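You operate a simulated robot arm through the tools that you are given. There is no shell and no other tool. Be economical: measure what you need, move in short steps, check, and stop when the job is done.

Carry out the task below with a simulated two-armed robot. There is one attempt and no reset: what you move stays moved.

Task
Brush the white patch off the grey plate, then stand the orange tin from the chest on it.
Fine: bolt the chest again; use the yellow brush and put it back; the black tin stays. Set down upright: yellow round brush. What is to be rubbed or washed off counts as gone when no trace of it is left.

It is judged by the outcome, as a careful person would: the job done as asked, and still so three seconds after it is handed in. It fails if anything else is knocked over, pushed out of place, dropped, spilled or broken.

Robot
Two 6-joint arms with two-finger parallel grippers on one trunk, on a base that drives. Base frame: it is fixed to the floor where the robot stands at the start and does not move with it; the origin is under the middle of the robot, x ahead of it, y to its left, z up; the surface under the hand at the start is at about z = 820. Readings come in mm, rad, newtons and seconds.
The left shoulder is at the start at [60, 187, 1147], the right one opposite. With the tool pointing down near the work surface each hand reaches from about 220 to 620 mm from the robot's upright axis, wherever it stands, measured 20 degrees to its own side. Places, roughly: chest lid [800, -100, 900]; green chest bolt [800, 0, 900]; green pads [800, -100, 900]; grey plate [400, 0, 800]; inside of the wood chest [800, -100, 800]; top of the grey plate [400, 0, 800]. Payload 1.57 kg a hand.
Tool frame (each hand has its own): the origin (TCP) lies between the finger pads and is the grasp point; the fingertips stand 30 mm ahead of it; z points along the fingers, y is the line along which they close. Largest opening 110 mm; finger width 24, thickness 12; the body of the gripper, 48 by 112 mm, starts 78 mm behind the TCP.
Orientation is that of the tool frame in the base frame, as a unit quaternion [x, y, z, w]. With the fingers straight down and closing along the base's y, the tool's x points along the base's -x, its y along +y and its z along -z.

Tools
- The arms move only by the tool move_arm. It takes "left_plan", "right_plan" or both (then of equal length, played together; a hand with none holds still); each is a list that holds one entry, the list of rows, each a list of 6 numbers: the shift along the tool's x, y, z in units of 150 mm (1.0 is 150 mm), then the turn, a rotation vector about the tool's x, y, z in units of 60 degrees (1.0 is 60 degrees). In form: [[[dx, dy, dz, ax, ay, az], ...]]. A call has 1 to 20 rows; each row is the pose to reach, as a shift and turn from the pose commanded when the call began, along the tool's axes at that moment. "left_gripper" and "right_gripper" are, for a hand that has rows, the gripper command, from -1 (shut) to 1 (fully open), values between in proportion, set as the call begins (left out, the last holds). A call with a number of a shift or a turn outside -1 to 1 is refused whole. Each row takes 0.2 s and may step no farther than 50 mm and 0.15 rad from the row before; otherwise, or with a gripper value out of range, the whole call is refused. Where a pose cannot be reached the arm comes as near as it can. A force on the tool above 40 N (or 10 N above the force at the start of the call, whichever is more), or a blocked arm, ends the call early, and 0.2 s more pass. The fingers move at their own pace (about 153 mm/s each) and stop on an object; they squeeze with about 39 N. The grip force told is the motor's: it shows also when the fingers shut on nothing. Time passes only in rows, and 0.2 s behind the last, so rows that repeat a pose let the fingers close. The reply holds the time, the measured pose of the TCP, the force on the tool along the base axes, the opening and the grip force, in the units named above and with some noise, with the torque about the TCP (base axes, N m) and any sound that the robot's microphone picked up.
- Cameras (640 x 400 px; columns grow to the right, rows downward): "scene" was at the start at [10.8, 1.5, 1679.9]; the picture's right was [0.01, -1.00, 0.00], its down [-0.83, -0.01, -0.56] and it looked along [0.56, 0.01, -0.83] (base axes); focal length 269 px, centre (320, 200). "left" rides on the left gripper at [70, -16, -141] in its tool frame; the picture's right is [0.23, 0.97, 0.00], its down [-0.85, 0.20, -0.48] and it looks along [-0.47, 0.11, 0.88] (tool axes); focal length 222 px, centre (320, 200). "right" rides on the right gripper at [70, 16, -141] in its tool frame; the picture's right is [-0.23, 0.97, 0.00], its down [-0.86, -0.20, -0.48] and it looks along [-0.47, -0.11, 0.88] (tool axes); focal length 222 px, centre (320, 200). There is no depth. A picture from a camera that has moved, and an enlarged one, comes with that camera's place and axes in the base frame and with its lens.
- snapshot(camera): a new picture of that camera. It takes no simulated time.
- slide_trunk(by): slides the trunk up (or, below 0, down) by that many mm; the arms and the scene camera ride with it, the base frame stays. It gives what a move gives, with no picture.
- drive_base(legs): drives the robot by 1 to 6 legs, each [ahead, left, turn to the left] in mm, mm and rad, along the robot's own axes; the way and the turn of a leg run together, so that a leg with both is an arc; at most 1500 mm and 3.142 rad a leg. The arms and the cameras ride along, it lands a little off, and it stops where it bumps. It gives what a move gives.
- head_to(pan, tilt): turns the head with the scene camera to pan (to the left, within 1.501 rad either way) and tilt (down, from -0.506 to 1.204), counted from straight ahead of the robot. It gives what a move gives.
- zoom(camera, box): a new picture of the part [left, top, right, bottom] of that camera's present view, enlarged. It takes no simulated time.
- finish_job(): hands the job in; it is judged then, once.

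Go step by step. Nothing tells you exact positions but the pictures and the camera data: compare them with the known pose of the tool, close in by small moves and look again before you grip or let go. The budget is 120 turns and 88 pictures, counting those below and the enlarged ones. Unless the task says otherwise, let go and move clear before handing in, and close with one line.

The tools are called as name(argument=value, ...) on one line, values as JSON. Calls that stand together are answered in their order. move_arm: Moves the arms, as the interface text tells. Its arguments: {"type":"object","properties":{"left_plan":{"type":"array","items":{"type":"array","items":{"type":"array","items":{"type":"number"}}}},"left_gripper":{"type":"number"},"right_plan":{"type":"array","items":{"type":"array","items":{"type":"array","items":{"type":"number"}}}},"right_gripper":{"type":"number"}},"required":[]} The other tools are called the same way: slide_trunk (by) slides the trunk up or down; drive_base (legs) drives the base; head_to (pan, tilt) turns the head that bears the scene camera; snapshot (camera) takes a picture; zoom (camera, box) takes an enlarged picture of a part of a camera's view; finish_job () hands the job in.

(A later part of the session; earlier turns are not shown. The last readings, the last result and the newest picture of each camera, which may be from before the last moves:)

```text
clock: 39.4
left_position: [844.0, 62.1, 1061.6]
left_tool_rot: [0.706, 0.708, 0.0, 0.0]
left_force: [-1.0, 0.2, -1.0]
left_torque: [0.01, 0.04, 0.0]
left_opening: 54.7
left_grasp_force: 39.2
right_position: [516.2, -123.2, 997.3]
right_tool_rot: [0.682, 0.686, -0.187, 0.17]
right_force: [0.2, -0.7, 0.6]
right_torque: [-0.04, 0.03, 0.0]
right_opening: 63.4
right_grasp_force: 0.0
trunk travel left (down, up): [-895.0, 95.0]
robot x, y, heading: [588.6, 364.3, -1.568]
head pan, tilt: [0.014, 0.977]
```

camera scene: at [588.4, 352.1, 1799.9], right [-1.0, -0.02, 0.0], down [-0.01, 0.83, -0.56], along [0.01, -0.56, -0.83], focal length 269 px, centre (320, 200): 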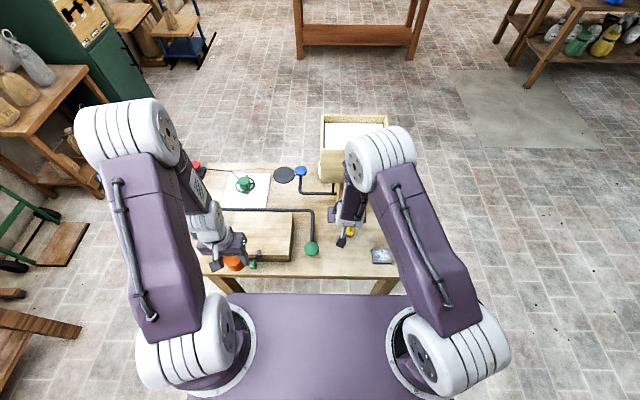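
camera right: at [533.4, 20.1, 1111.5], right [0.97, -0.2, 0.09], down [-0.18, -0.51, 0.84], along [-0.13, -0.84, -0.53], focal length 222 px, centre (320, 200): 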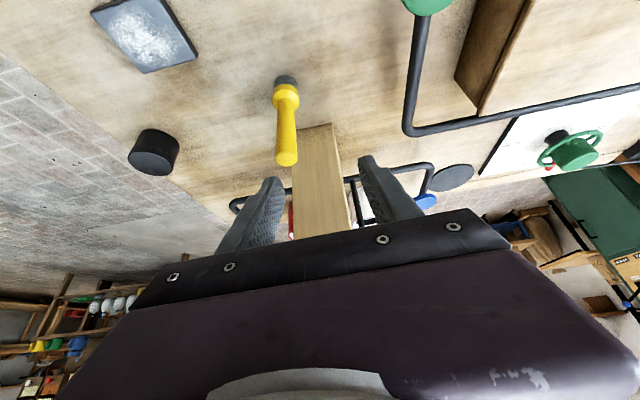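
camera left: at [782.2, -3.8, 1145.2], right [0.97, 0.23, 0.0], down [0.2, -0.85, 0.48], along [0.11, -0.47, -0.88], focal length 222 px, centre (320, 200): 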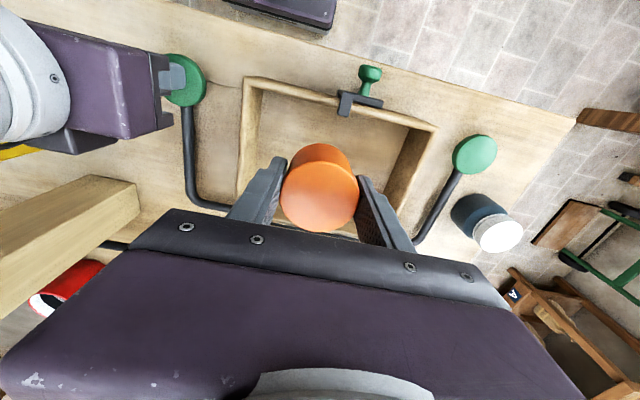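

move_arm(right_plan=[[[0, -0.08, -0.1, 0, 0, 0], [0, -0.23, -0.1, 0, 0, 0]]])

snapshot(camera="right")

```text
clock: 40.0
left_position: [843.9, 63.2, 1060.9]
left_tool_rot: [0.706, 0.708, 0.001, 0.001]
left_force: [-0.6, -0.7, -0.2]
left_torque: [0.03, 0.0, 0.0]
left_opening: 54.5
left_grasp_force: 38.6
right_position: [483.7, -119.4, 1014.5]
right_tool_rot: [0.681, 0.687, -0.189, 0.166]
right_force: [-0.6, 0.3, 0.3]
right_torque: [0.0, -0.01, 0.01]
right_opening: 63.3
right_grasp_force: 0.0
right hand out of reach, approached as far as the arm can: row 2
trunk travel left (down, up): [-895.0, 95.0]
robot x, y, heading: [593.4, 367.4, -1.568]
head pan, tilt: [0.014, 0.977]
```

```text
52 pictures are left
camera right: at [502.6, 9.2, 1103.2], right [0.98, -0.2, 0.08], down [-0.17, -0.52, 0.84], along [-0.13, -0.83, -0.54], focal length 222 px, centre (320, 200)
```

right: 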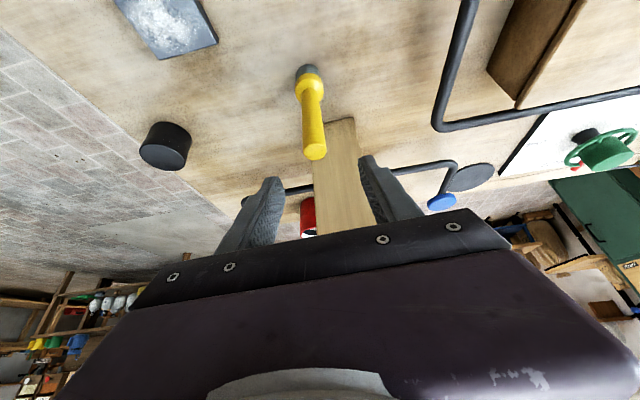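

move_arm(right_plan=[[[0.05, -0.013, 0.15, 0, 0, 0], [0.1, -0.013, 0.3, 0, 0, 0], [0.15, -0.013, 0.45, 0, 0, 0], [0.207, -0.013, 0.567, 0, 0, 0]]])

snapshot(camera="right")

zoom(camera="scene", box=[300, 190, 420, 265])

```text
clock: 41.0
left_position: [844.7, 64.5, 1061.3]
left_tool_rot: [0.706, 0.708, 0.0, 0.0]
left_force: [0.4, 0.3, -1.4]
left_torque: [0.03, -0.01, 0.01]
left_opening: 54.6
left_grasp_force: 39.1
right_position: [483.8, -142.4, 924.2]
right_tool_rot: [0.681, 0.687, -0.19, 0.166]
right_force: [0.0, 0.6, -0.3]
right_torque: [-0.01, 0.01, 0.02]
right_opening: 63.4
right_grasp_force: 0.1
right hand out of reach, approached as far as the arm can: row 1, 2, 3, 4
trunk travel left (down, up): [-895.0, 95.0]
robot x, y, heading: [584.5, 365.7, -1.564]
head pan, tilt: [0.014, 0.977]
```

```text
51 pictures are left
camera right: at [502.8, -12.9, 1014.1], right [0.98, -0.2, 0.08], down [-0.17, -0.51, 0.84], along [-0.13, -0.83, -0.54], focal length 222 px, centre (320, 200)
```

right: 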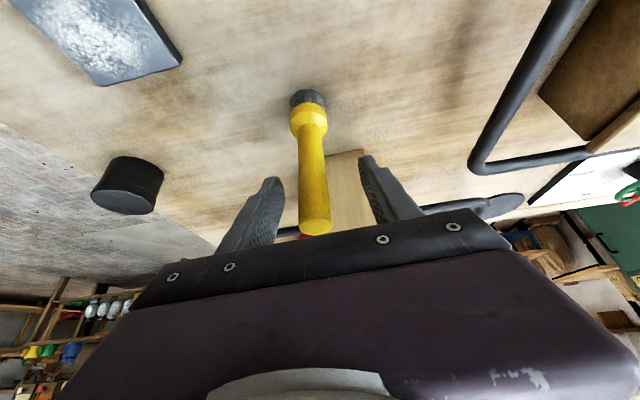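

```text
5.33 times, centred on (360, 228) of scene
camera zoom: at [590.0, 353.3, 1799.9], right [-1.0, -0.02, 0.0], down [-0.01, 0.83, -0.56], along [0.01, -0.56, -0.83], focal length 1435 px, centre (107, 53)
```

zoom: 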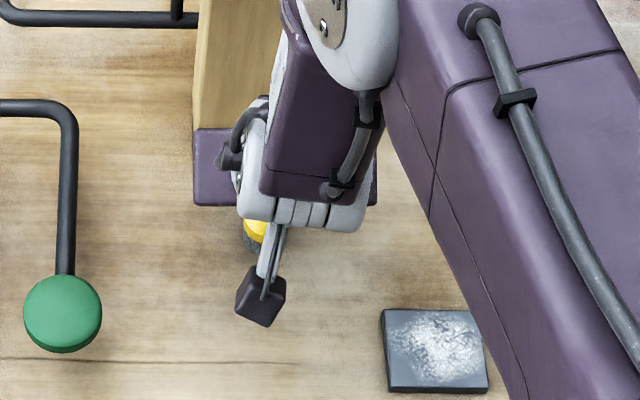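

The fingers straddle the handle. I'll close and lift slightly.

move_arm(right_plan=[[[0, 0, 0, 0, 0, 0], [0, 0, 0, 0, 0, 0], [0, 0, 0, 0, 0, 0]]], right_gripper=-1)

snapshot(camera="right")

```text
clock: 41.8
left_position: [843.1, 63.7, 1061.0]
left_tool_rot: [0.706, 0.708, 0.0, 0.0]
left_force: [0.9, 0.4, -1.9]
left_torque: [-0.01, -0.01, -0.01]
left_opening: 54.7
left_grasp_force: 38.7
right_position: [484.1, -142.1, 925.4]
right_tool_rot: [0.682, 0.687, -0.19, 0.165]
right_force: [-0.4, -0.4, -0.9]
right_torque: [-0.03, -0.03, -0.01]
right_opening: 21.4
right_grasp_force: 34.6
trunk travel left (down, up): [-895.0, 95.0]
robot x, y, heading: [588.6, 364.0, -1.568]
head pan, tilt: [0.014, 0.977]
```

```text
49 pictures are left
camera right: at [502.6, -12.6, 1014.3], right [0.98, -0.2, 0.08], down [-0.17, -0.51, 0.84], along [-0.13, -0.83, -0.54], focal length 222 px, centre (320, 200)
```

right: 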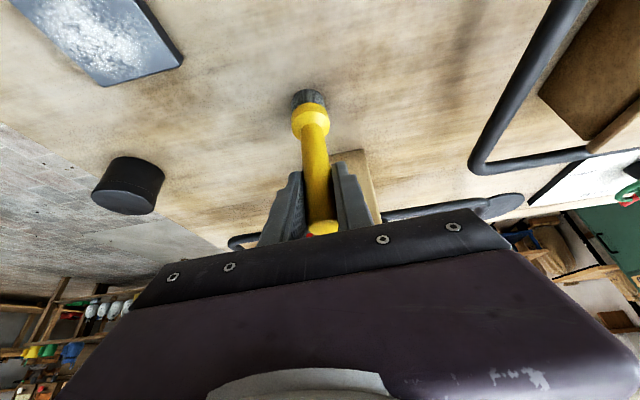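

The brush is gripped (opening 21 mm). I'll lift with the trunk, then shift the base so that the brush comes over the plate with the arm unchanged.

slide_trunk(by=50)

drive_base(legs=[[-90, -120, 0]])

snapshot(camera="right")

zoom(camera="scene", box=[280, 160, 440, 260])

```text
clock: 42.7
left_position: [845.0, 62.3, 1110.9]
left_tool_rot: [0.706, 0.708, 0.0, 0.0]
left_force: [0.1, -0.2, -1.0]
left_torque: [0.0, -0.02, -0.01]
left_opening: 54.5
left_grasp_force: 38.7
right_position: [483.9, -141.2, 974.1]
right_tool_rot: [0.681, 0.687, -0.19, 0.166]
right_force: [-0.2, -0.5, -1.7]
right_torque: [-0.03, -0.01, 0.02]
right_opening: 21.4
right_grasp_force: 34.7
trunk travel left (down, up): [-945.0, 45.0]
robot x, y, heading: [590.8, 361.9, -1.569]
head pan, tilt: [0.014, 0.977]
```

```text
clock: 44.1
left_position: [726.0, 151.9, 1109.2]
left_tool_rot: [0.706, 0.708, 0.0, -0.001]
left_force: [0.7, -0.6, -1.4]
left_torque: [-0.02, 0.02, 0.01]
left_opening: 54.6
left_grasp_force: 39.3
right_position: [364.0, -52.7, 974.2]
right_tool_rot: [0.682, 0.687, -0.191, 0.164]
right_force: [-0.4, 0.3, -1.4]
right_torque: [0.0, 0.03, -0.02]
right_opening: 21.4
right_grasp_force: 34.3
trunk travel left (down, up): [-945.0, 45.0]
robot x, y, heading: [464.6, 452.7, -1.568]
head pan, tilt: [0.014, 0.977]
```

```text
48 pictures are left
camera right: at [383.9, 75.9, 1063.9], right [0.98, -0.2, 0.07], down [-0.17, -0.52, 0.84], along [-0.13, -0.83, -0.54], focal length 222 px, centre (320, 200)
```

right: 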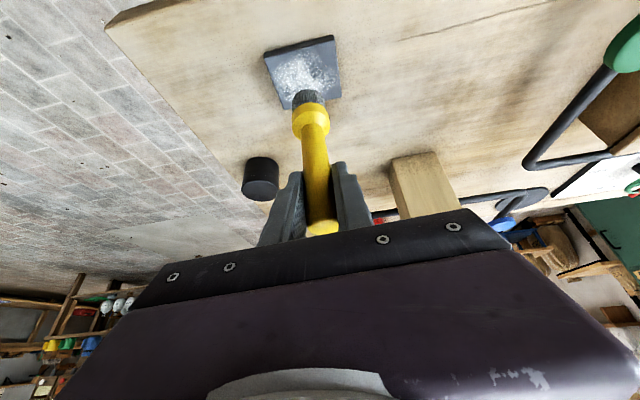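

```text
4.00 times, centred on (360, 210) of scene
camera zoom: at [472.5, 440.7, 1849.8], right [-1.0, -0.02, 0.0], down [-0.02, 0.83, -0.56], along [0.01, -0.56, -0.83], focal length 1076 px, centre (160, 160)
```

zoom: 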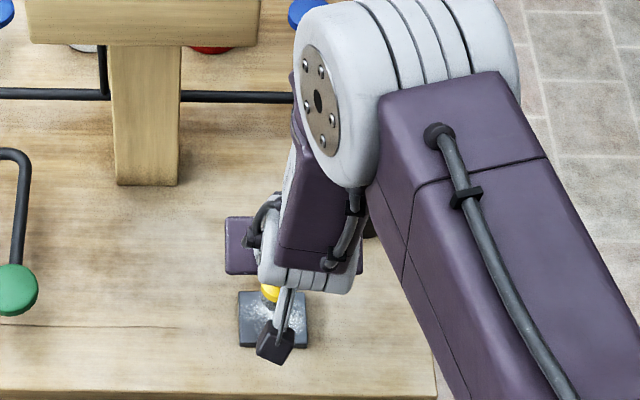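

The brush is now over the plate (plate about x 327–399, y −79…−20). I'll lower with the trunk until bristles nearly touch.

slide_trunk(by=-36)

zoom(camera="right", box=[230, 20, 390, 120])

```text
clock: 44.9
left_position: [722.8, 154.5, 1074.6]
left_tool_rot: [0.706, 0.709, 0.0, 0.001]
left_force: [0.0, 0.2, -2.5]
left_torque: [0.01, -0.01, -0.01]
left_opening: 54.6
left_grasp_force: 39.3
right_position: [362.6, -51.8, 939.5]
right_tool_rot: [0.682, 0.687, -0.189, 0.166]
right_force: [-0.8, 0.2, -1.3]
right_torque: [0.03, -0.02, -0.02]
right_opening: 21.4
right_grasp_force: 35.2
trunk travel left (down, up): [-909.0, 81.0]
robot x, y, heading: [463.0, 451.7, -1.571]
head pan, tilt: [0.014, 0.977]
```

```text
4.00 times, centred on (310, 70) of right
camera zoom: at [381.4, 77.9, 1028.5], right [0.98, -0.2, 0.08], down [-0.17, -0.51, 0.84], along [-0.13, -0.83, -0.54], focal length 888 px, centre (360, 720)
```

zoom: 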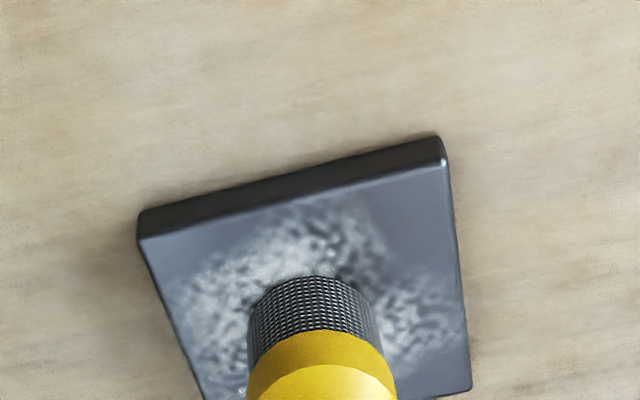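

slide_trunk(by=-5)

slide_trunk(by=-2)

```text
clock: 45.5
left_position: [723.9, 155.1, 1070.9]
left_tool_rot: [0.706, 0.708, -0.002, 0.001]
left_force: [0.0, 0.6, -0.6]
left_torque: [-0.01, -0.02, 0.02]
left_opening: 54.7
left_grasp_force: 38.5
right_position: [363.7, -51.2, 936.5]
right_tool_rot: [0.681, 0.686, -0.192, 0.168]
right_force: [-1.6, 1.5, 17.9]
right_torque: [0.1, -0.08, 0.0]
right_opening: 21.5
right_grasp_force: 34.2
trunk travel left (down, up): [-904.0, 86.0]
robot x, y, heading: [467.5, 455.3, -1.57]
head pan, tilt: [0.014, 0.977]
```

```text
clock: 46.0
left_position: [726.0, 156.4, 1068.2]
left_tool_rot: [0.706, 0.708, -0.002, 0.001]
left_force: [0.0, 0.0, -1.9]
left_torque: [0.02, -0.03, -0.02]
left_opening: 54.7
left_grasp_force: 39.6
right_position: [362.8, -50.4, 935.1]
right_tool_rot: [0.681, 0.686, -0.192, 0.168]
right_force: [-3.2, 0.3, 25.3]
right_torque: [-0.09, -0.06, 0.01]
right_opening: 21.7
right_grasp_force: 34.8
trunk travel left (down, up): [-902.0, 88.0]
robot x, y, heading: [468.3, 455.7, -1.568]
head pan, tilt: [0.014, 0.977]
```

Contact is firm at 25 N, so I'll ease up to a light touch.

slide_trunk(by=4.5)

```text
clock: 46.5
left_position: [725.0, 154.5, 1071.9]
left_tool_rot: [0.706, 0.709, -0.001, 0.0]
left_force: [0.6, -0.5, -1.6]
left_torque: [-0.04, 0.01, -0.01]
left_opening: 54.7
left_grasp_force: 38.8
right_position: [363.7, -48.7, 935.2]
right_tool_rot: [0.682, 0.688, -0.188, 0.163]
right_force: [-0.8, 0.1, -1.3]
right_torque: [-0.01, 0.03, 0.02]
right_opening: 21.1
right_grasp_force: 34.3
trunk travel left (down, up): [-906.0, 84.0]
robot x, y, heading: [469.6, 455.0, -1.572]
head pan, tilt: [0.014, 0.977]
```

slide_trunk(by=-2.5)

move_arm(right_plan=[[[-0.001, 0.083, -0.003, 0, 0, 0], [-0.003, 0.167, -0.005, 0, 0, 0], [-0.001, 0.083, -0.003, 0, 0, 0], [0, 0, 0, 0, 0, 0], [0.001, -0.083, 0.003, 0, 0, 0], [0.003, -0.167, 0.005, 0, 0, 0], [0.001, -0.083, 0.003, 0, 0, 0], [0, 0, 0, 0, 0, 0]]])

snapshot(camera="right")

```text
clock: 47.0
left_position: [724.7, 154.6, 1070.2]
left_tool_rot: [0.706, 0.708, 0.0, 0.001]
left_force: [-0.8, 0.8, -1.0]
left_torque: [0.01, -0.01, -0.01]
left_opening: 54.6
left_grasp_force: 38.7
right_position: [363.4, -50.1, 936.3]
right_tool_rot: [0.681, 0.687, -0.19, 0.166]
right_force: [-0.1, 1.6, 2.3]
right_torque: [0.11, -0.03, 0.04]
right_opening: 21.2
right_grasp_force: 34.8
trunk travel left (down, up): [-904.0, 86.0]
robot x, y, heading: [472.3, 456.0, -1.568]
head pan, tilt: [0.014, 0.977]
```

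```text
clock: 48.8
left_position: [724.9, 154.6, 1069.7]
left_tool_rot: [0.706, 0.709, -0.001, 0.0]
left_force: [0.0, 1.2, -1.2]
left_torque: [0.03, 0.0, -0.05]
left_opening: 54.2
left_grasp_force: 39.1
right_position: [364.1, -50.8, 935.0]
right_tool_rot: [0.682, 0.687, -0.19, 0.165]
right_force: [-2.2, 0.0, 5.0]
right_torque: [0.03, 0.08, 0.01]
right_opening: 21.3
right_grasp_force: 35.0
trunk travel left (down, up): [-904.0, 86.0]
robot x, y, heading: [470.3, 457.9, -1.569]
head pan, tilt: [0.014, 0.977]
```

```text
45 pictures are left
camera right: at [383.2, 78.1, 1023.3], right [0.98, -0.2, 0.07], down [-0.17, -0.51, 0.84], along [-0.13, -0.83, -0.54], focal length 222 px, centre (320, 200)
```

right: 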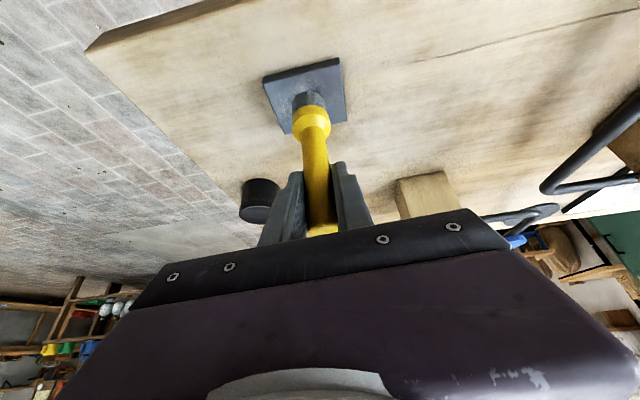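

The patch is nearly gone already. I'll do further strokes covering the rest of the plate.

move_arm(right_plan=[[[-0.082, 0, 0.045, 0, 0, 0], [-0.083, 0.083, 0.043, 0, 0, 0], [-0.085, 0.175, 0.04, 0, 0, 0], [-0.083, 0.083, 0.043, 0, 0, 0], [-0.082, 0, 0.045, 0, 0, 0], [-0.08, -0.083, 0.047, 0, 0, 0], [-0.079, -0.175, 0.05, 0, 0, 0], [-0.137, -0.175, 0.082, 0, 0, 0], [-0.139, -0.083, 0.079, 0, 0, 0], [-0.14, 0, 0.077, 0, 0, 0], [-0.142, 0.083, 0.074, 0, 0, 0], [-0.143, 0.175, 0.072, 0, 0, 0], [-0.038, 0.175, 0.014, 0, 0, 0], [0.056, 0.175, -0.037, 0, 0, 0], [0.057, 0.083, -0.035, 0, 0, 0], [0.058, 0, -0.032, 0, 0, 0], [0.06, -0.083, -0.03, 0, 0, 0], [0.061, -0.175, -0.027, 0, 0, 0], [0.003, -0.12, 0.005, 0, 0, 0], [0, 0, 0, 0, 0, 0]]])

slide_trunk(by=60)

snapshot(camera="right")

zoom(camera="right", box=[230, 20, 390, 120])

```text
clock: 53.0
left_position: [724.2, 154.9, 1070.6]
left_tool_rot: [0.706, 0.708, 0.0, 0.001]
left_force: [0.8, -0.5, -1.0]
left_torque: [0.0, -0.02, 0.02]
left_opening: 54.7
left_grasp_force: 38.7
right_position: [363.5, -52.3, 933.8]
right_tool_rot: [0.682, 0.686, -0.191, 0.165]
right_force: [-3.2, 0.0, 6.5]
right_torque: [-0.02, 0.23, -0.07]
right_opening: 21.5
right_grasp_force: 34.4
right hand out of reach, approached as far as the arm can: row 17, 18
trunk travel left (down, up): [-904.0, 86.0]
robot x, y, heading: [466.5, 454.6, -1.568]
head pan, tilt: [0.014, 0.977]
```

```text
clock: 54.0
left_position: [724.0, 153.0, 1130.1]
left_tool_rot: [0.706, 0.709, 0.0, 0.0]
left_force: [0.1, 0.4, -1.1]
left_torque: [0.0, 0.0, -0.03]
left_opening: 54.9
left_grasp_force: 38.7
right_position: [363.0, -52.1, 992.5]
right_tool_rot: [0.681, 0.687, -0.19, 0.166]
right_force: [-0.6, 0.0, -1.4]
right_torque: [0.02, 0.03, 0.0]
right_opening: 21.0
right_grasp_force: 34.8
trunk travel left (down, up): [-964.0, 26.0]
robot x, y, heading: [470.5, 452.1, -1.567]
head pan, tilt: [0.014, 0.977]
```

```text
44 pictures are left
camera right: at [381.8, 76.6, 1082.1], right [0.98, -0.2, 0.08], down [-0.17, -0.51, 0.84], along [-0.13, -0.83, -0.54], focal length 222 px, centre (320, 200)
```

right: 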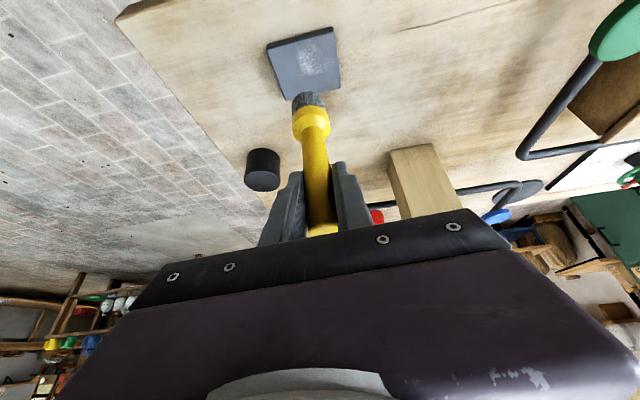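

```text
4.00 times, centred on (310, 70) of right
camera zoom: at [381.8, 76.6, 1082.1], right [0.98, -0.2, 0.08], down [-0.17, -0.51, 0.84], along [-0.13, -0.83, -0.54], focal length 888 px, centre (360, 720)
```

zoom: 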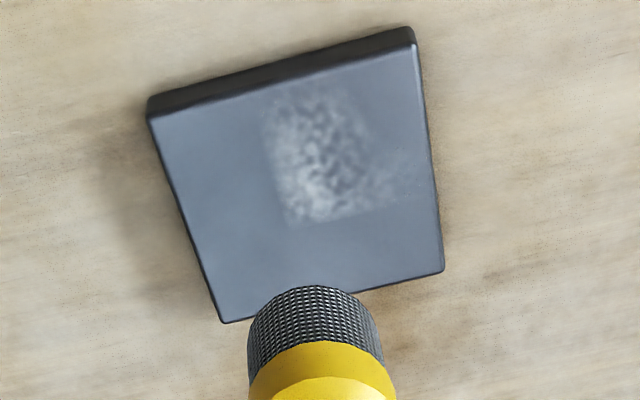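

A remnant remains at about x 350–386, y −55…−22; the bristles were a little too far in. I'll back the base 14 mm and scrub again.

drive_base(legs=[[-14, 0, 0]])

slide_trunk(by=-58)

zoom(camera="right", box=[230, 20, 390, 120])

```text
clock: 54.8
left_position: [724.1, 163.8, 1128.5]
left_tool_rot: [0.706, 0.708, 0.001, -0.001]
left_force: [-0.3, 0.5, -2.2]
left_torque: [0.05, -0.01, -0.02]
left_opening: 54.7
left_grasp_force: 38.7
right_position: [362.8, -40.6, 991.0]
right_tool_rot: [0.683, 0.687, -0.189, 0.164]
right_force: [0.3, -0.6, -1.8]
right_torque: [0.05, 0.0, 0.0]
right_opening: 21.4
right_grasp_force: 34.8
trunk travel left (down, up): [-964.0, 26.0]
robot x, y, heading: [468.0, 465.4, -1.571]
head pan, tilt: [0.014, 0.977]
```

```text
clock: 55.8
left_position: [724.2, 170.2, 1072.1]
left_tool_rot: [0.706, 0.708, -0.001, 0.0]
left_force: [-1.0, 0.2, -1.2]
left_torque: [0.01, -0.01, 0.01]
left_opening: 54.7
left_grasp_force: 39.2
right_position: [362.8, -36.5, 937.3]
right_tool_rot: [0.681, 0.687, -0.19, 0.166]
right_force: [0.2, 0.4, -1.7]
right_torque: [-0.01, 0.03, -0.01]
right_opening: 21.1
right_grasp_force: 34.2
trunk travel left (down, up): [-906.0, 84.0]
robot x, y, heading: [469.2, 468.2, -1.571]
head pan, tilt: [0.014, 0.977]
```

```text
4.00 times, centred on (310, 70) of right
camera zoom: at [381.7, 92.5, 1024.7], right [0.98, -0.2, 0.08], down [-0.17, -0.51, 0.84], along [-0.13, -0.83, -0.54], focal length 888 px, centre (360, 720)
```

zoom: 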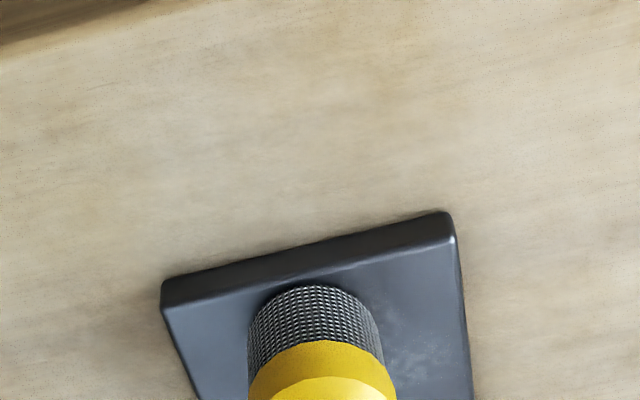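

slide_trunk(by=-3)

move_arm(right_plan=[[[0.001, -0.08, 0.003, 0, 0, 0], [0.002, -0.14, 0.005, 0, 0, 0], [0, 0, 0, 0, 0, 0], [-0.001, 0.083, -0.003, 0, 0, 0], [-0.003, 0.18, -0.005, 0, 0, 0], [-0.038, 0.18, 0.014, 0, 0, 0], [-0.037, 0.083, 0.016, 0, 0, 0], [-0.035, 0, 0.019, 0, 0, 0], [-0.033, -0.083, 0.022, 0, 0, 0], [-0.033, -0.14, 0.023, 0, 0, 0], [-0.08, -0.14, 0.05, 0, 0, 0], [-0.082, 0, 0.045, 0, 0, 0], [-0.083, 0.083, 0.043, 0, 0, 0], [-0.085, 0.18, 0.04, 0, 0, 0], [-0.12, 0.18, 0.06, 0, 0, 0], [-0.118, 0.083, 0.062, 0, 0, 0], [-0.117, 0, 0.064, 0, 0, 0], [-0.115, -0.12, 0.066, 0, 0, 0], [-0.06, -0.05, 0.034, 0, 0, 0], [0, 0, 0, 0, 0, 0]]])

slide_trunk(by=62)

snapshot(camera="right")

zoom(camera="right", box=[230, 20, 390, 120])

```text
clock: 56.3
left_position: [723.7, 169.3, 1068.0]
left_tool_rot: [0.706, 0.708, 0.0, 0.001]
left_force: [-1.1, 0.5, -0.9]
left_torque: [0.04, 0.0, 0.02]
left_opening: 54.8
left_grasp_force: 39.1
right_position: [362.4, -38.6, 933.5]
right_tool_rot: [0.681, 0.686, -0.192, 0.168]
right_force: [-0.3, -0.3, 13.8]
right_torque: [-0.07, 0.0, -0.02]
right_opening: 21.2
right_grasp_force: 34.9
trunk travel left (down, up): [-903.0, 87.0]
robot x, y, heading: [469.0, 467.0, -1.568]
head pan, tilt: [0.014, 0.977]
```

```text
clock: 60.5
left_position: [724.6, 168.5, 1069.8]
left_tool_rot: [0.706, 0.708, -0.001, 0.0]
left_force: [0.1, -0.8, -1.4]
left_torque: [0.02, -0.01, 0.01]
left_opening: 54.6
left_grasp_force: 39.1
right_position: [363.8, -37.7, 931.9]
right_tool_rot: [0.682, 0.687, -0.19, 0.164]
right_force: [0.7, -0.2, -0.9]
right_torque: [0.02, -0.02, 0.01]
right_opening: 21.1
right_grasp_force: 34.4
trunk travel left (down, up): [-903.0, 87.0]
robot x, y, heading: [469.4, 470.1, -1.569]
head pan, tilt: [0.014, 0.977]
```

```text
clock: 61.5
left_position: [723.8, 166.5, 1130.9]
left_tool_rot: [0.706, 0.709, -0.001, 0.0]
left_force: [-0.4, 0.1, -0.9]
left_torque: [0.0, 0.01, 0.01]
left_opening: 54.4
left_grasp_force: 39.3
right_position: [364.1, -37.0, 995.4]
right_tool_rot: [0.682, 0.686, -0.19, 0.166]
right_force: [-0.4, -0.2, -1.3]
right_torque: [0.02, 0.02, 0.02]
right_opening: 21.4
right_grasp_force: 34.6
trunk travel left (down, up): [-965.0, 25.0]
robot x, y, heading: [467.0, 467.4, -1.572]
head pan, tilt: [0.014, 0.977]
```

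```text
41 pictures are left
camera right: at [382.7, 91.2, 1083.8], right [0.98, -0.2, 0.08], down [-0.17, -0.51, 0.84], along [-0.13, -0.83, -0.54], focal length 222 px, centre (320, 200)
```

right: 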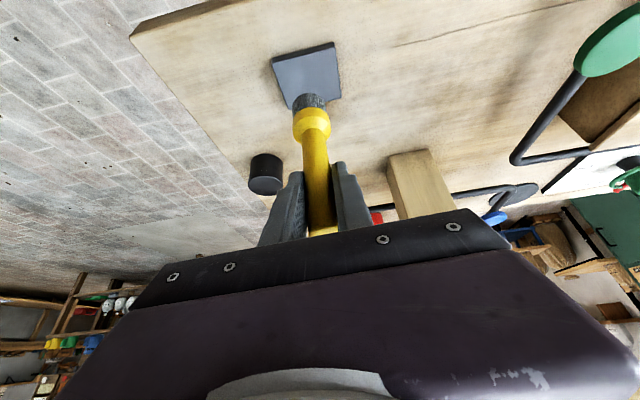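

```text
4.00 times, centred on (310, 70) of right
camera zoom: at [382.7, 91.2, 1083.8], right [0.98, -0.2, 0.08], down [-0.17, -0.51, 0.84], along [-0.13, -0.83, -0.54], focal length 888 px, centre (360, 720)
```

zoom: 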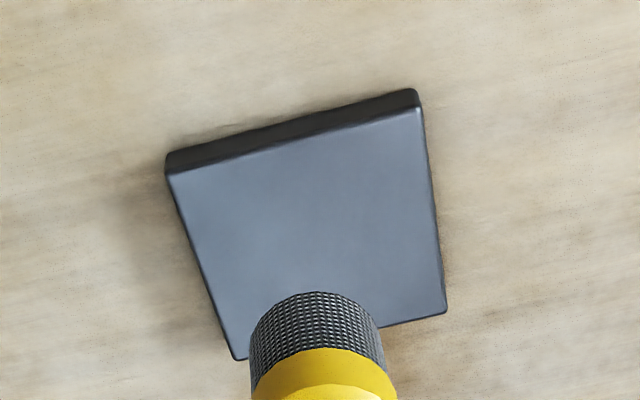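

The plate looks clean. I'll drive back so the brush returns over its place and then view the plate.

drive_base(legs=[[103, 120, 0]])

snapshot(camera="right")

zoom(camera="scene", box=[340, 220, 420, 270])

```text
clock: 62.9
left_position: [842.8, 64.6, 1131.7]
left_tool_rot: [0.706, 0.708, 0.0, 0.001]
left_force: [-0.1, 0.7, -0.7]
left_torque: [0.0, -0.05, -0.02]
left_opening: 54.9
left_grasp_force: 39.1
right_position: [482.3, -139.9, 994.7]
right_tool_rot: [0.682, 0.686, -0.19, 0.167]
right_force: [-0.2, 0.2, -0.1]
right_torque: [-0.04, -0.03, 0.0]
right_opening: 20.9
right_grasp_force: 35.0
trunk travel left (down, up): [-965.0, 25.0]
robot x, y, heading: [585.4, 361.4, -1.569]
head pan, tilt: [0.014, 0.977]
```

```text
39 pictures are left
camera right: at [500.8, -11.0, 1084.4], right [0.98, -0.2, 0.08], down [-0.17, -0.51, 0.84], along [-0.13, -0.83, -0.54], focal length 222 px, centre (320, 200)
```

right: 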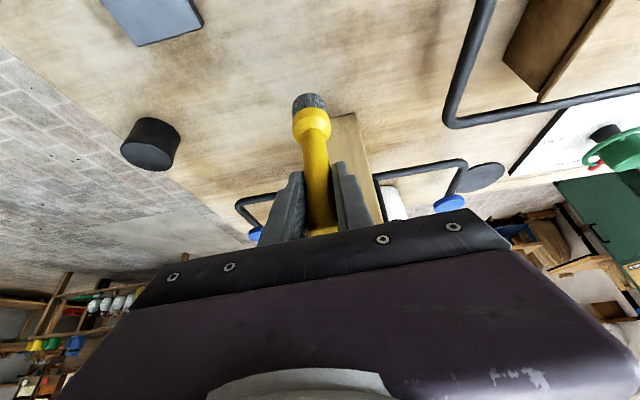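

```text
8.00 times, centred on (380, 245) of scene
camera zoom: at [585.5, 356.7, 1869.9], right [-1.0, -0.02, 0.0], down [-0.01, 0.83, -0.56], along [0.01, -0.56, -0.83], focal length 2153 px, centre (-160, -160)
```

zoom: 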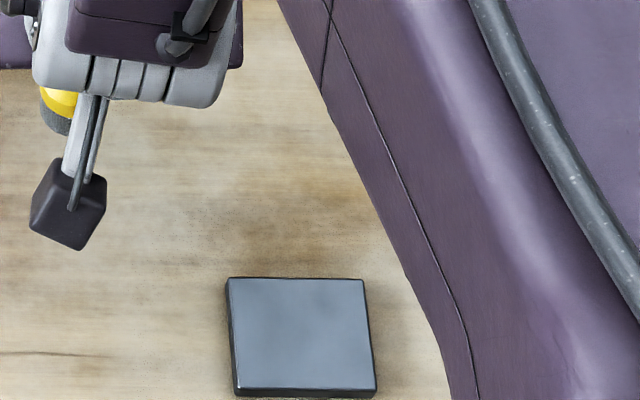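

The plate is clean and in place. I'll lower the brush to its spot.

slide_trunk(by=-66)

slide_trunk(by=-4)

```text
clock: 64.0
left_position: [845.0, 64.5, 1063.4]
left_tool_rot: [0.706, 0.708, 0.0, 0.001]
left_force: [1.0, -0.3, -0.9]
left_torque: [-0.03, -0.01, -0.04]
left_opening: 54.6
left_grasp_force: 39.4
right_position: [483.8, -142.6, 929.0]
right_tool_rot: [0.682, 0.687, -0.19, 0.166]
right_force: [-0.2, -0.2, -1.6]
right_torque: [-0.05, 0.01, 0.0]
right_opening: 21.3
right_grasp_force: 34.4
trunk travel left (down, up): [-899.0, 91.0]
robot x, y, heading: [589.6, 365.0, -1.566]
head pan, tilt: [0.014, 0.977]
```

```text
clock: 64.5
left_position: [845.4, 63.6, 1059.7]
left_tool_rot: [0.707, 0.708, 0.001, 0.001]
left_force: [-1.1, 1.0, -0.9]
left_torque: [-0.02, 0.01, 0.02]
left_opening: 54.7
left_grasp_force: 38.6
right_position: [485.1, -141.7, 924.4]
right_tool_rot: [0.682, 0.686, -0.19, 0.165]
right_force: [0.8, 0.9, -1.2]
right_torque: [0.03, 0.04, 0.0]
right_opening: 21.3
right_grasp_force: 34.4
trunk travel left (down, up): [-895.0, 95.0]
robot x, y, heading: [587.6, 365.6, -1.569]
head pan, tilt: [0.014, 0.977]
```

slide_trunk(by=-3)

zoom(camera="right", box=[230, 60, 390, 260])

```text
clock: 65.0
left_position: [844.9, 63.6, 1058.9]
left_tool_rot: [0.707, 0.708, -0.001, -0.001]
left_force: [0.5, -0.7, -0.9]
left_torque: [0.02, -0.01, 0.0]
left_opening: 54.5
left_grasp_force: 39.6
right_position: [483.3, -143.0, 921.5]
right_tool_rot: [0.682, 0.686, -0.191, 0.165]
right_force: [-0.4, -0.1, -1.6]
right_torque: [0.02, -0.02, -0.01]
right_opening: 21.0
right_grasp_force: 34.3
trunk travel left (down, up): [-892.0, 98.0]
robot x, y, heading: [585.0, 362.9, -1.57]
head pan, tilt: [0.014, 0.977]
```

```text
2.00 times, centred on (310, 160) of right
camera zoom: at [503.1, -13.1, 1010.7], right [0.98, -0.2, 0.08], down [-0.17, -0.51, 0.84], along [-0.13, -0.83, -0.54], focal length 444 px, centre (340, 280)
```

zoom: 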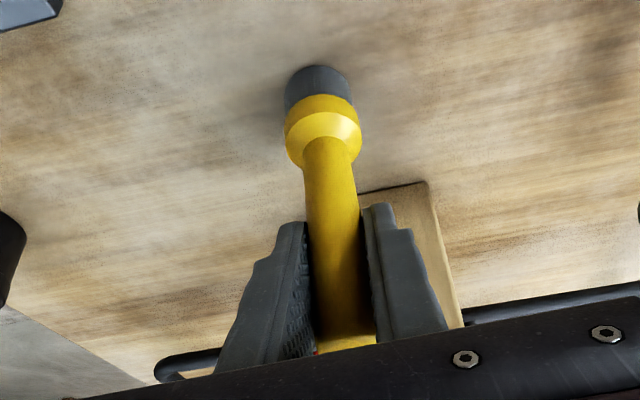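

slide_trunk(by=-2)

slide_trunk(by=-1.5)

```text
clock: 65.5
left_position: [845.0, 65.2, 1056.0]
left_tool_rot: [0.706, 0.708, 0.0, 0.0]
left_force: [-0.1, 0.4, -1.3]
left_torque: [0.0, -0.03, 0.02]
left_opening: 54.5
left_grasp_force: 38.9
right_position: [484.2, -141.5, 920.4]
right_tool_rot: [0.682, 0.686, -0.191, 0.166]
right_force: [-0.9, 1.4, 4.0]
right_torque: [0.06, 0.03, -0.01]
right_opening: 20.9
right_grasp_force: 34.6
trunk travel left (down, up): [-890.0, 100.0]
robot x, y, heading: [589.8, 361.8, -1.572]
head pan, tilt: [0.014, 0.977]
```

```text
clock: 66.1
left_position: [845.5, 65.5, 1055.5]
left_tool_rot: [0.706, 0.708, 0.0, 0.001]
left_force: [0.0, -0.8, -1.2]
left_torque: [0.01, 0.01, 0.01]
left_opening: 54.5
left_grasp_force: 39.0
right_position: [484.1, -141.1, 919.6]
right_tool_rot: [0.682, 0.686, -0.191, 0.167]
right_force: [-2.3, 1.6, 17.2]
right_torque: [0.09, 0.01, -0.01]
right_opening: 21.3
right_grasp_force: 34.3
trunk travel left (down, up): [-888.0, 102.0]
robot x, y, heading: [585.4, 365.3, -1.565]
head pan, tilt: [0.014, 0.977]
```

Bristles are down. I'll ease a touch, then open the fingers.

slide_trunk(by=1)

move_arm(right_plan=[[[0, 0, 0, 0, 0, 0], [0, 0, 0, 0, 0, 0]]], right_gripper=0.15)

zoom(camera="right", box=[230, 60, 390, 260])

```text
clock: 66.6
left_position: [844.4, 65.5, 1056.9]
left_tool_rot: [0.707, 0.708, 0.0, 0.001]
left_force: [0.7, -0.5, -1.3]
left_torque: [-0.01, -0.01, 0.01]
left_opening: 54.4
left_grasp_force: 39.6
right_position: [484.1, -140.0, 920.9]
right_tool_rot: [0.682, 0.687, -0.19, 0.166]
right_force: [-1.6, -2.2, 13.1]
right_torque: [-0.27, 0.01, -0.02]
right_opening: 21.2
right_grasp_force: 34.0
trunk travel left (down, up): [-890.0, 101.0]
robot x, y, heading: [587.8, 363.6, -1.572]
head pan, tilt: [0.014, 0.977]
```

```text
clock: 67.2
left_position: [844.5, 64.2, 1054.7]
left_tool_rot: [0.706, 0.708, -0.001, 0.001]
left_force: [-0.3, 0.2, -2.2]
left_torque: [0.0, 0.01, -0.02]
left_opening: 54.6
left_grasp_force: 38.7
right_position: [483.4, -140.3, 919.3]
right_tool_rot: [0.682, 0.686, -0.191, 0.165]
right_force: [0.4, -0.1, 0.4]
right_torque: [0.02, 0.02, 0.0]
right_opening: 63.3
right_grasp_force: 0.1
trunk travel left (down, up): [-890.0, 101.0]
robot x, y, heading: [592.1, 365.1, -1.569]
head pan, tilt: [0.014, 0.977]
```

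```text
2.00 times, centred on (310, 160) of right
camera zoom: at [502.9, -12.0, 1008.4], right [0.98, -0.2, 0.08], down [-0.17, -0.51, 0.84], along [-0.13, -0.83, -0.54], focal length 444 px, centre (340, 280)
```

zoom: 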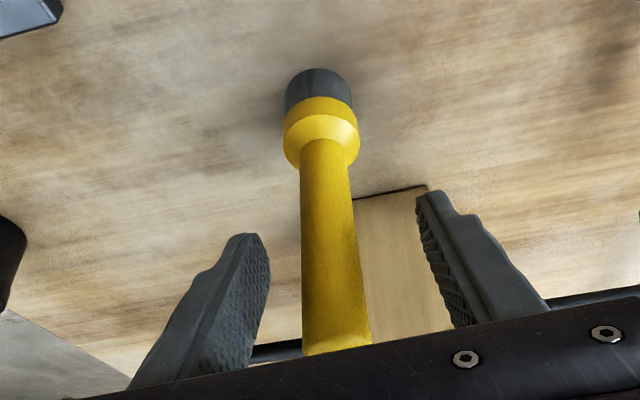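

The brush stands free. I'll raise with the trunk, back off, and drive to bring the tin in the left hand in front of the plate.

slide_trunk(by=95)

drive_base(legs=[[-150, 0, 0], [0, -480, 0], [140, 0, 0]])

snapshot(camera="scene")

snapshot(camera="left")

```text
clock: 68.5
left_position: [844.8, 63.9, 1151.0]
left_tool_rot: [0.706, 0.708, 0.0, 0.001]
left_force: [0.2, 0.3, -0.8]
left_torque: [0.0, -0.01, -0.01]
left_opening: 54.8
left_grasp_force: 39.2
right_position: [484.2, -141.4, 1013.4]
right_tool_rot: [0.682, 0.687, -0.191, 0.165]
right_force: [0.0, 1.1, 0.3]
right_torque: [-0.02, -0.02, 0.01]
right_opening: 63.6
right_grasp_force: 0.1
trunk travel left (down, up): [-984.0, 6.0]
robot x, y, heading: [590.4, 365.0, -1.566]
head pan, tilt: [0.014, 0.977]
```

```text
clock: 73.3
left_position: [341.8, 78.0, 1151.8]
left_tool_rot: [0.711, 0.703, -0.002, 0.001]
left_force: [-0.3, 0.2, -0.5]
left_torque: [-0.02, -0.02, 0.0]
left_opening: 54.6
left_grasp_force: 39.4
right_position: [-21.3, -125.3, 1015.6]
right_tool_rot: [0.686, 0.683, -0.191, 0.165]
right_force: [0.0, 0.3, 0.8]
right_torque: [-0.02, -0.01, 0.01]
right_opening: 63.0
right_grasp_force: 0.0
trunk travel left (down, up): [-984.0, 6.0]
robot x, y, heading: [86.7, 380.9, -1.578]
head pan, tilt: [0.014, 0.977]
```

```text
35 pictures are left
camera scene: at [89.4, 372.7, 1889.4], right [-1.0, 0.0, 0.0], down [0.0, 0.83, -0.56], along [0.0, -0.56, -0.83], focal length 269 px, centre (320, 200)
```

scene: 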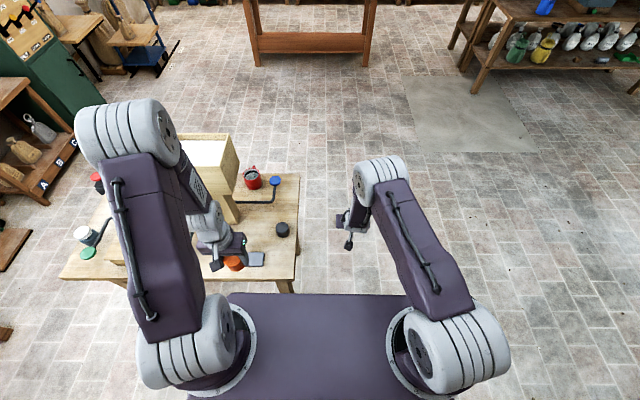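

```text
34 pictures are left
camera left: at [325.7, 148.4, 1293.1], right [0.98, 0.22, 0.0], down [0.19, -0.86, 0.48], along [0.1, -0.47, -0.88], focal length 222 px, centre (320, 200)
```

left: 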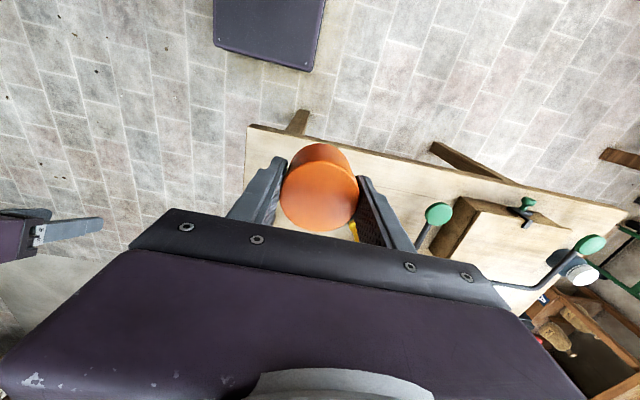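

move_arm(left_plan=[[[-0.2, 0.035, 0.1, 0, 0, 0], [-0.42, 0.07, 0.25, 0, 0, 0], [-0.64, 0.105, 0.45, 0, 0, 0], [-0.845, 0.145, 0.65, 0, 0, 0], [-0.845, 0.145, 0.9, 0, 0, 0]]])

snapshot(camera="left")

zoom(camera="scene", box=[180, 200, 340, 300])

```text
clock: 74.5
left_position: [361.2, -54.2, 1016.6]
left_tool_rot: [0.71, 0.704, -0.001, 0.0]
left_force: [0.3, 0.4, -0.6]
left_torque: [-0.01, 0.01, -0.01]
left_opening: 54.5
left_grasp_force: 39.4
right_position: [-20.4, -125.3, 1014.4]
right_tool_rot: [0.686, 0.682, -0.192, 0.163]
right_force: [0.4, -0.5, 0.0]
right_torque: [0.0, 0.02, 0.03]
right_opening: 63.5
right_grasp_force: 0.1
trunk travel left (down, up): [-984.0, 6.0]
robot x, y, heading: [91.0, 379.8, -1.582]
head pan, tilt: [0.014, 0.977]
```

```text
33 pictures are left
camera left: at [346.2, 17.4, 1157.8], right [0.98, 0.22, 0.0], down [0.19, -0.86, 0.48], along [0.1, -0.47, -0.88], focal length 222 px, centre (320, 200)
```

left: 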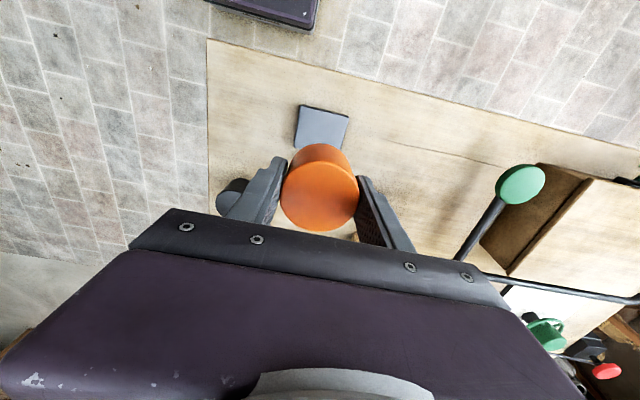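

```text
4.00 times, centred on (260, 250) of scene
camera zoom: at [91.0, 367.9, 1889.4], right [-1.0, 0.0, 0.0], down [0.0, 0.83, -0.56], along [0.0, -0.56, -0.83], focal length 1076 px, centre (560, 0)
```

zoom: 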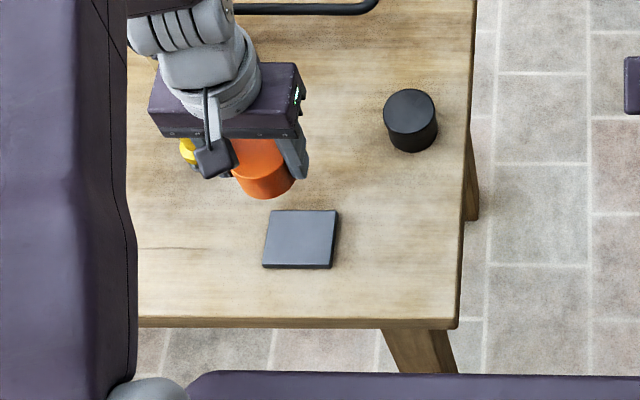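

move_arm(left_plan=[[[0.047, 0, 0.25, 0, 0, 0], [0.047, 0, 0.5, 0, 0, 0], [0.047, 0, 0.7, 0, 0, 0], [0.047, 0, 0.8, 0, 0, 0]]])

zoom(camera="left", box=[240, 80, 400, 240])

zoom(camera="scene", box=[220, 230, 300, 280])

```text
clock: 75.5
left_position: [361.7, -44.1, 894.7]
left_tool_rot: [0.71, 0.704, -0.001, 0.001]
left_force: [-0.2, -1.2, -1.0]
left_torque: [0.01, -0.01, -0.01]
left_opening: 54.3
left_grasp_force: 38.4
right_position: [-21.2, -126.9, 1014.6]
right_tool_rot: [0.686, 0.683, -0.191, 0.164]
right_force: [0.4, 0.2, 0.1]
right_torque: [0.02, 0.01, 0.0]
right_opening: 63.4
right_grasp_force: 0.1
trunk travel left (down, up): [-984.0, 6.0]
robot x, y, heading: [94.0, 378.0, -1.581]
head pan, tilt: [0.014, 0.977]
```

```text
2.50 times, centred on (320, 160) of left
camera zoom: at [346.0, 25.0, 1036.9], right [0.98, 0.22, 0.0], down [0.19, -0.86, 0.48], along [0.1, -0.47, -0.88], focal length 555 px, centre (320, 300)
```

zoom: 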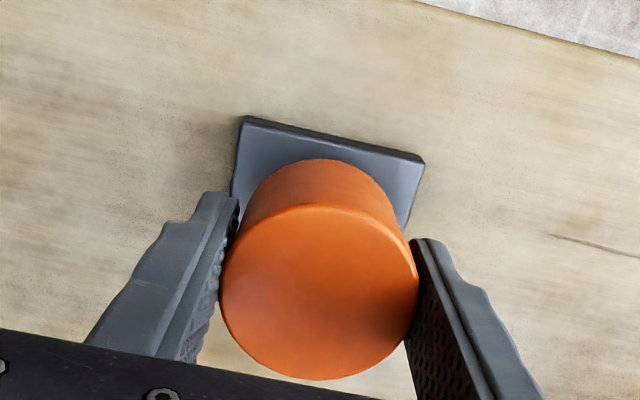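

```text
8.00 times, centred on (260, 255) of scene
camera zoom: at [90.3, 367.5, 1889.4], right [-1.0, 0.0, 0.0], down [0.0, 0.83, -0.56], along [0.0, -0.56, -0.83], focal length 2153 px, centre (800, -240)
```

zoom: 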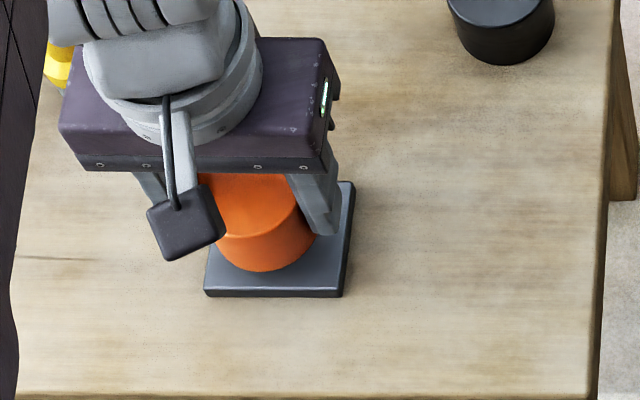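

The tin is aligned with the plate within a couple of mm. I'll lower gently.

move_arm(left_plan=[[[-0.01, 0, 0.05, 0, 0, 0], [-0.01, 0, 0.1, 0, 0, 0], [-0.01, 0, 0.12, 0, 0, 0]]])

move_arm(left_plan=[[[0, 0, 0.015, 0, 0, 0], [0, 0, 0.03, 0, 0, 0]]])

```text
clock: 76.3
left_position: [362.8, -46.0, 877.8]
left_tool_rot: [0.71, 0.704, 0.0, 0.0]
left_force: [0.0, 0.0, -1.6]
left_torque: [0.02, 0.0, 0.0]
left_opening: 54.6
left_grasp_force: 39.5
right_position: [-20.2, -125.8, 1014.7]
right_tool_rot: [0.686, 0.683, -0.191, 0.164]
right_force: [-0.1, 0.1, 0.2]
right_torque: [-0.01, 0.0, 0.01]
right_opening: 63.3
right_grasp_force: 0.0
trunk travel left (down, up): [-984.0, 6.0]
robot x, y, heading: [91.6, 380.6, -1.581]
head pan, tilt: [0.014, 0.977]
```

```text
clock: 76.9
left_position: [363.2, -47.3, 873.6]
left_tool_rot: [0.71, 0.704, 0.0, 0.0]
left_force: [-0.3, -0.3, -0.1]
left_torque: [-0.03, 0.01, 0.02]
left_opening: 54.4
left_grasp_force: 39.1
right_position: [-20.5, -126.1, 1013.4]
right_tool_rot: [0.686, 0.683, -0.192, 0.164]
right_force: [-0.6, 0.4, 0.1]
right_torque: [0.0, 0.0, -0.01]
right_opening: 63.3
right_grasp_force: 0.1
trunk travel left (down, up): [-984.0, 6.0]
robot x, y, heading: [86.7, 377.2, -1.58]
head pan, tilt: [0.014, 0.977]
```

move_arm(left_plan=[[[0, 0, 0.015, 0, 0, 0]]])

move_arm(left_plan=[[[0, 0, 0.015, 0, 0, 0]]])

zoom(camera="scene", box=[220, 230, 300, 280])

```text
clock: 77.3
left_position: [362.6, -45.2, 872.5]
left_tool_rot: [0.71, 0.704, -0.001, 0.001]
left_force: [1.3, -0.8, 10.6]
left_torque: [-0.24, -0.01, 0.04]
left_opening: 54.3
left_grasp_force: 39.5
right_position: [-20.2, -125.0, 1014.7]
right_tool_rot: [0.686, 0.683, -0.19, 0.165]
right_force: [0.3, -0.4, -0.2]
right_torque: [0.01, -0.02, -0.01]
right_opening: 63.2
right_grasp_force: 0.1
trunk travel left (down, up): [-984.0, 6.0]
robot x, y, heading: [88.0, 376.9, -1.584]
head pan, tilt: [0.014, 0.977]
```

```text
clock: 77.7
left_position: [363.2, -46.3, 870.8]
left_tool_rot: [0.71, 0.704, -0.002, 0.004]
left_force: [4.3, -1.6, 25.1]
left_torque: [0.06, -0.05, 0.02]
left_opening: 54.7
left_grasp_force: 39.3
right_position: [-22.1, -123.9, 1016.2]
right_tool_rot: [0.686, 0.683, -0.191, 0.165]
right_force: [-0.2, 0.6, 0.3]
right_torque: [0.01, 0.01, 0.03]
right_opening: 63.6
right_grasp_force: 0.0
trunk travel left (down, up): [-984.0, 6.0]
robot x, y, heading: [88.9, 376.8, -1.578]
head pan, tilt: [0.014, 0.977]
```

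```text
8.00 times, centred on (260, 255) of scene
camera zoom: at [88.4, 372.9, 1889.8], right [-1.0, 0.0, 0.0], down [0.0, 0.83, -0.56], along [0.0, -0.56, -0.83], focal length 2153 px, centre (800, -240)
```

zoom: 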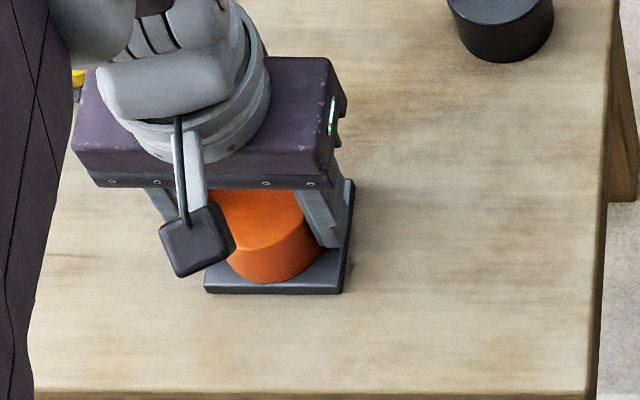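

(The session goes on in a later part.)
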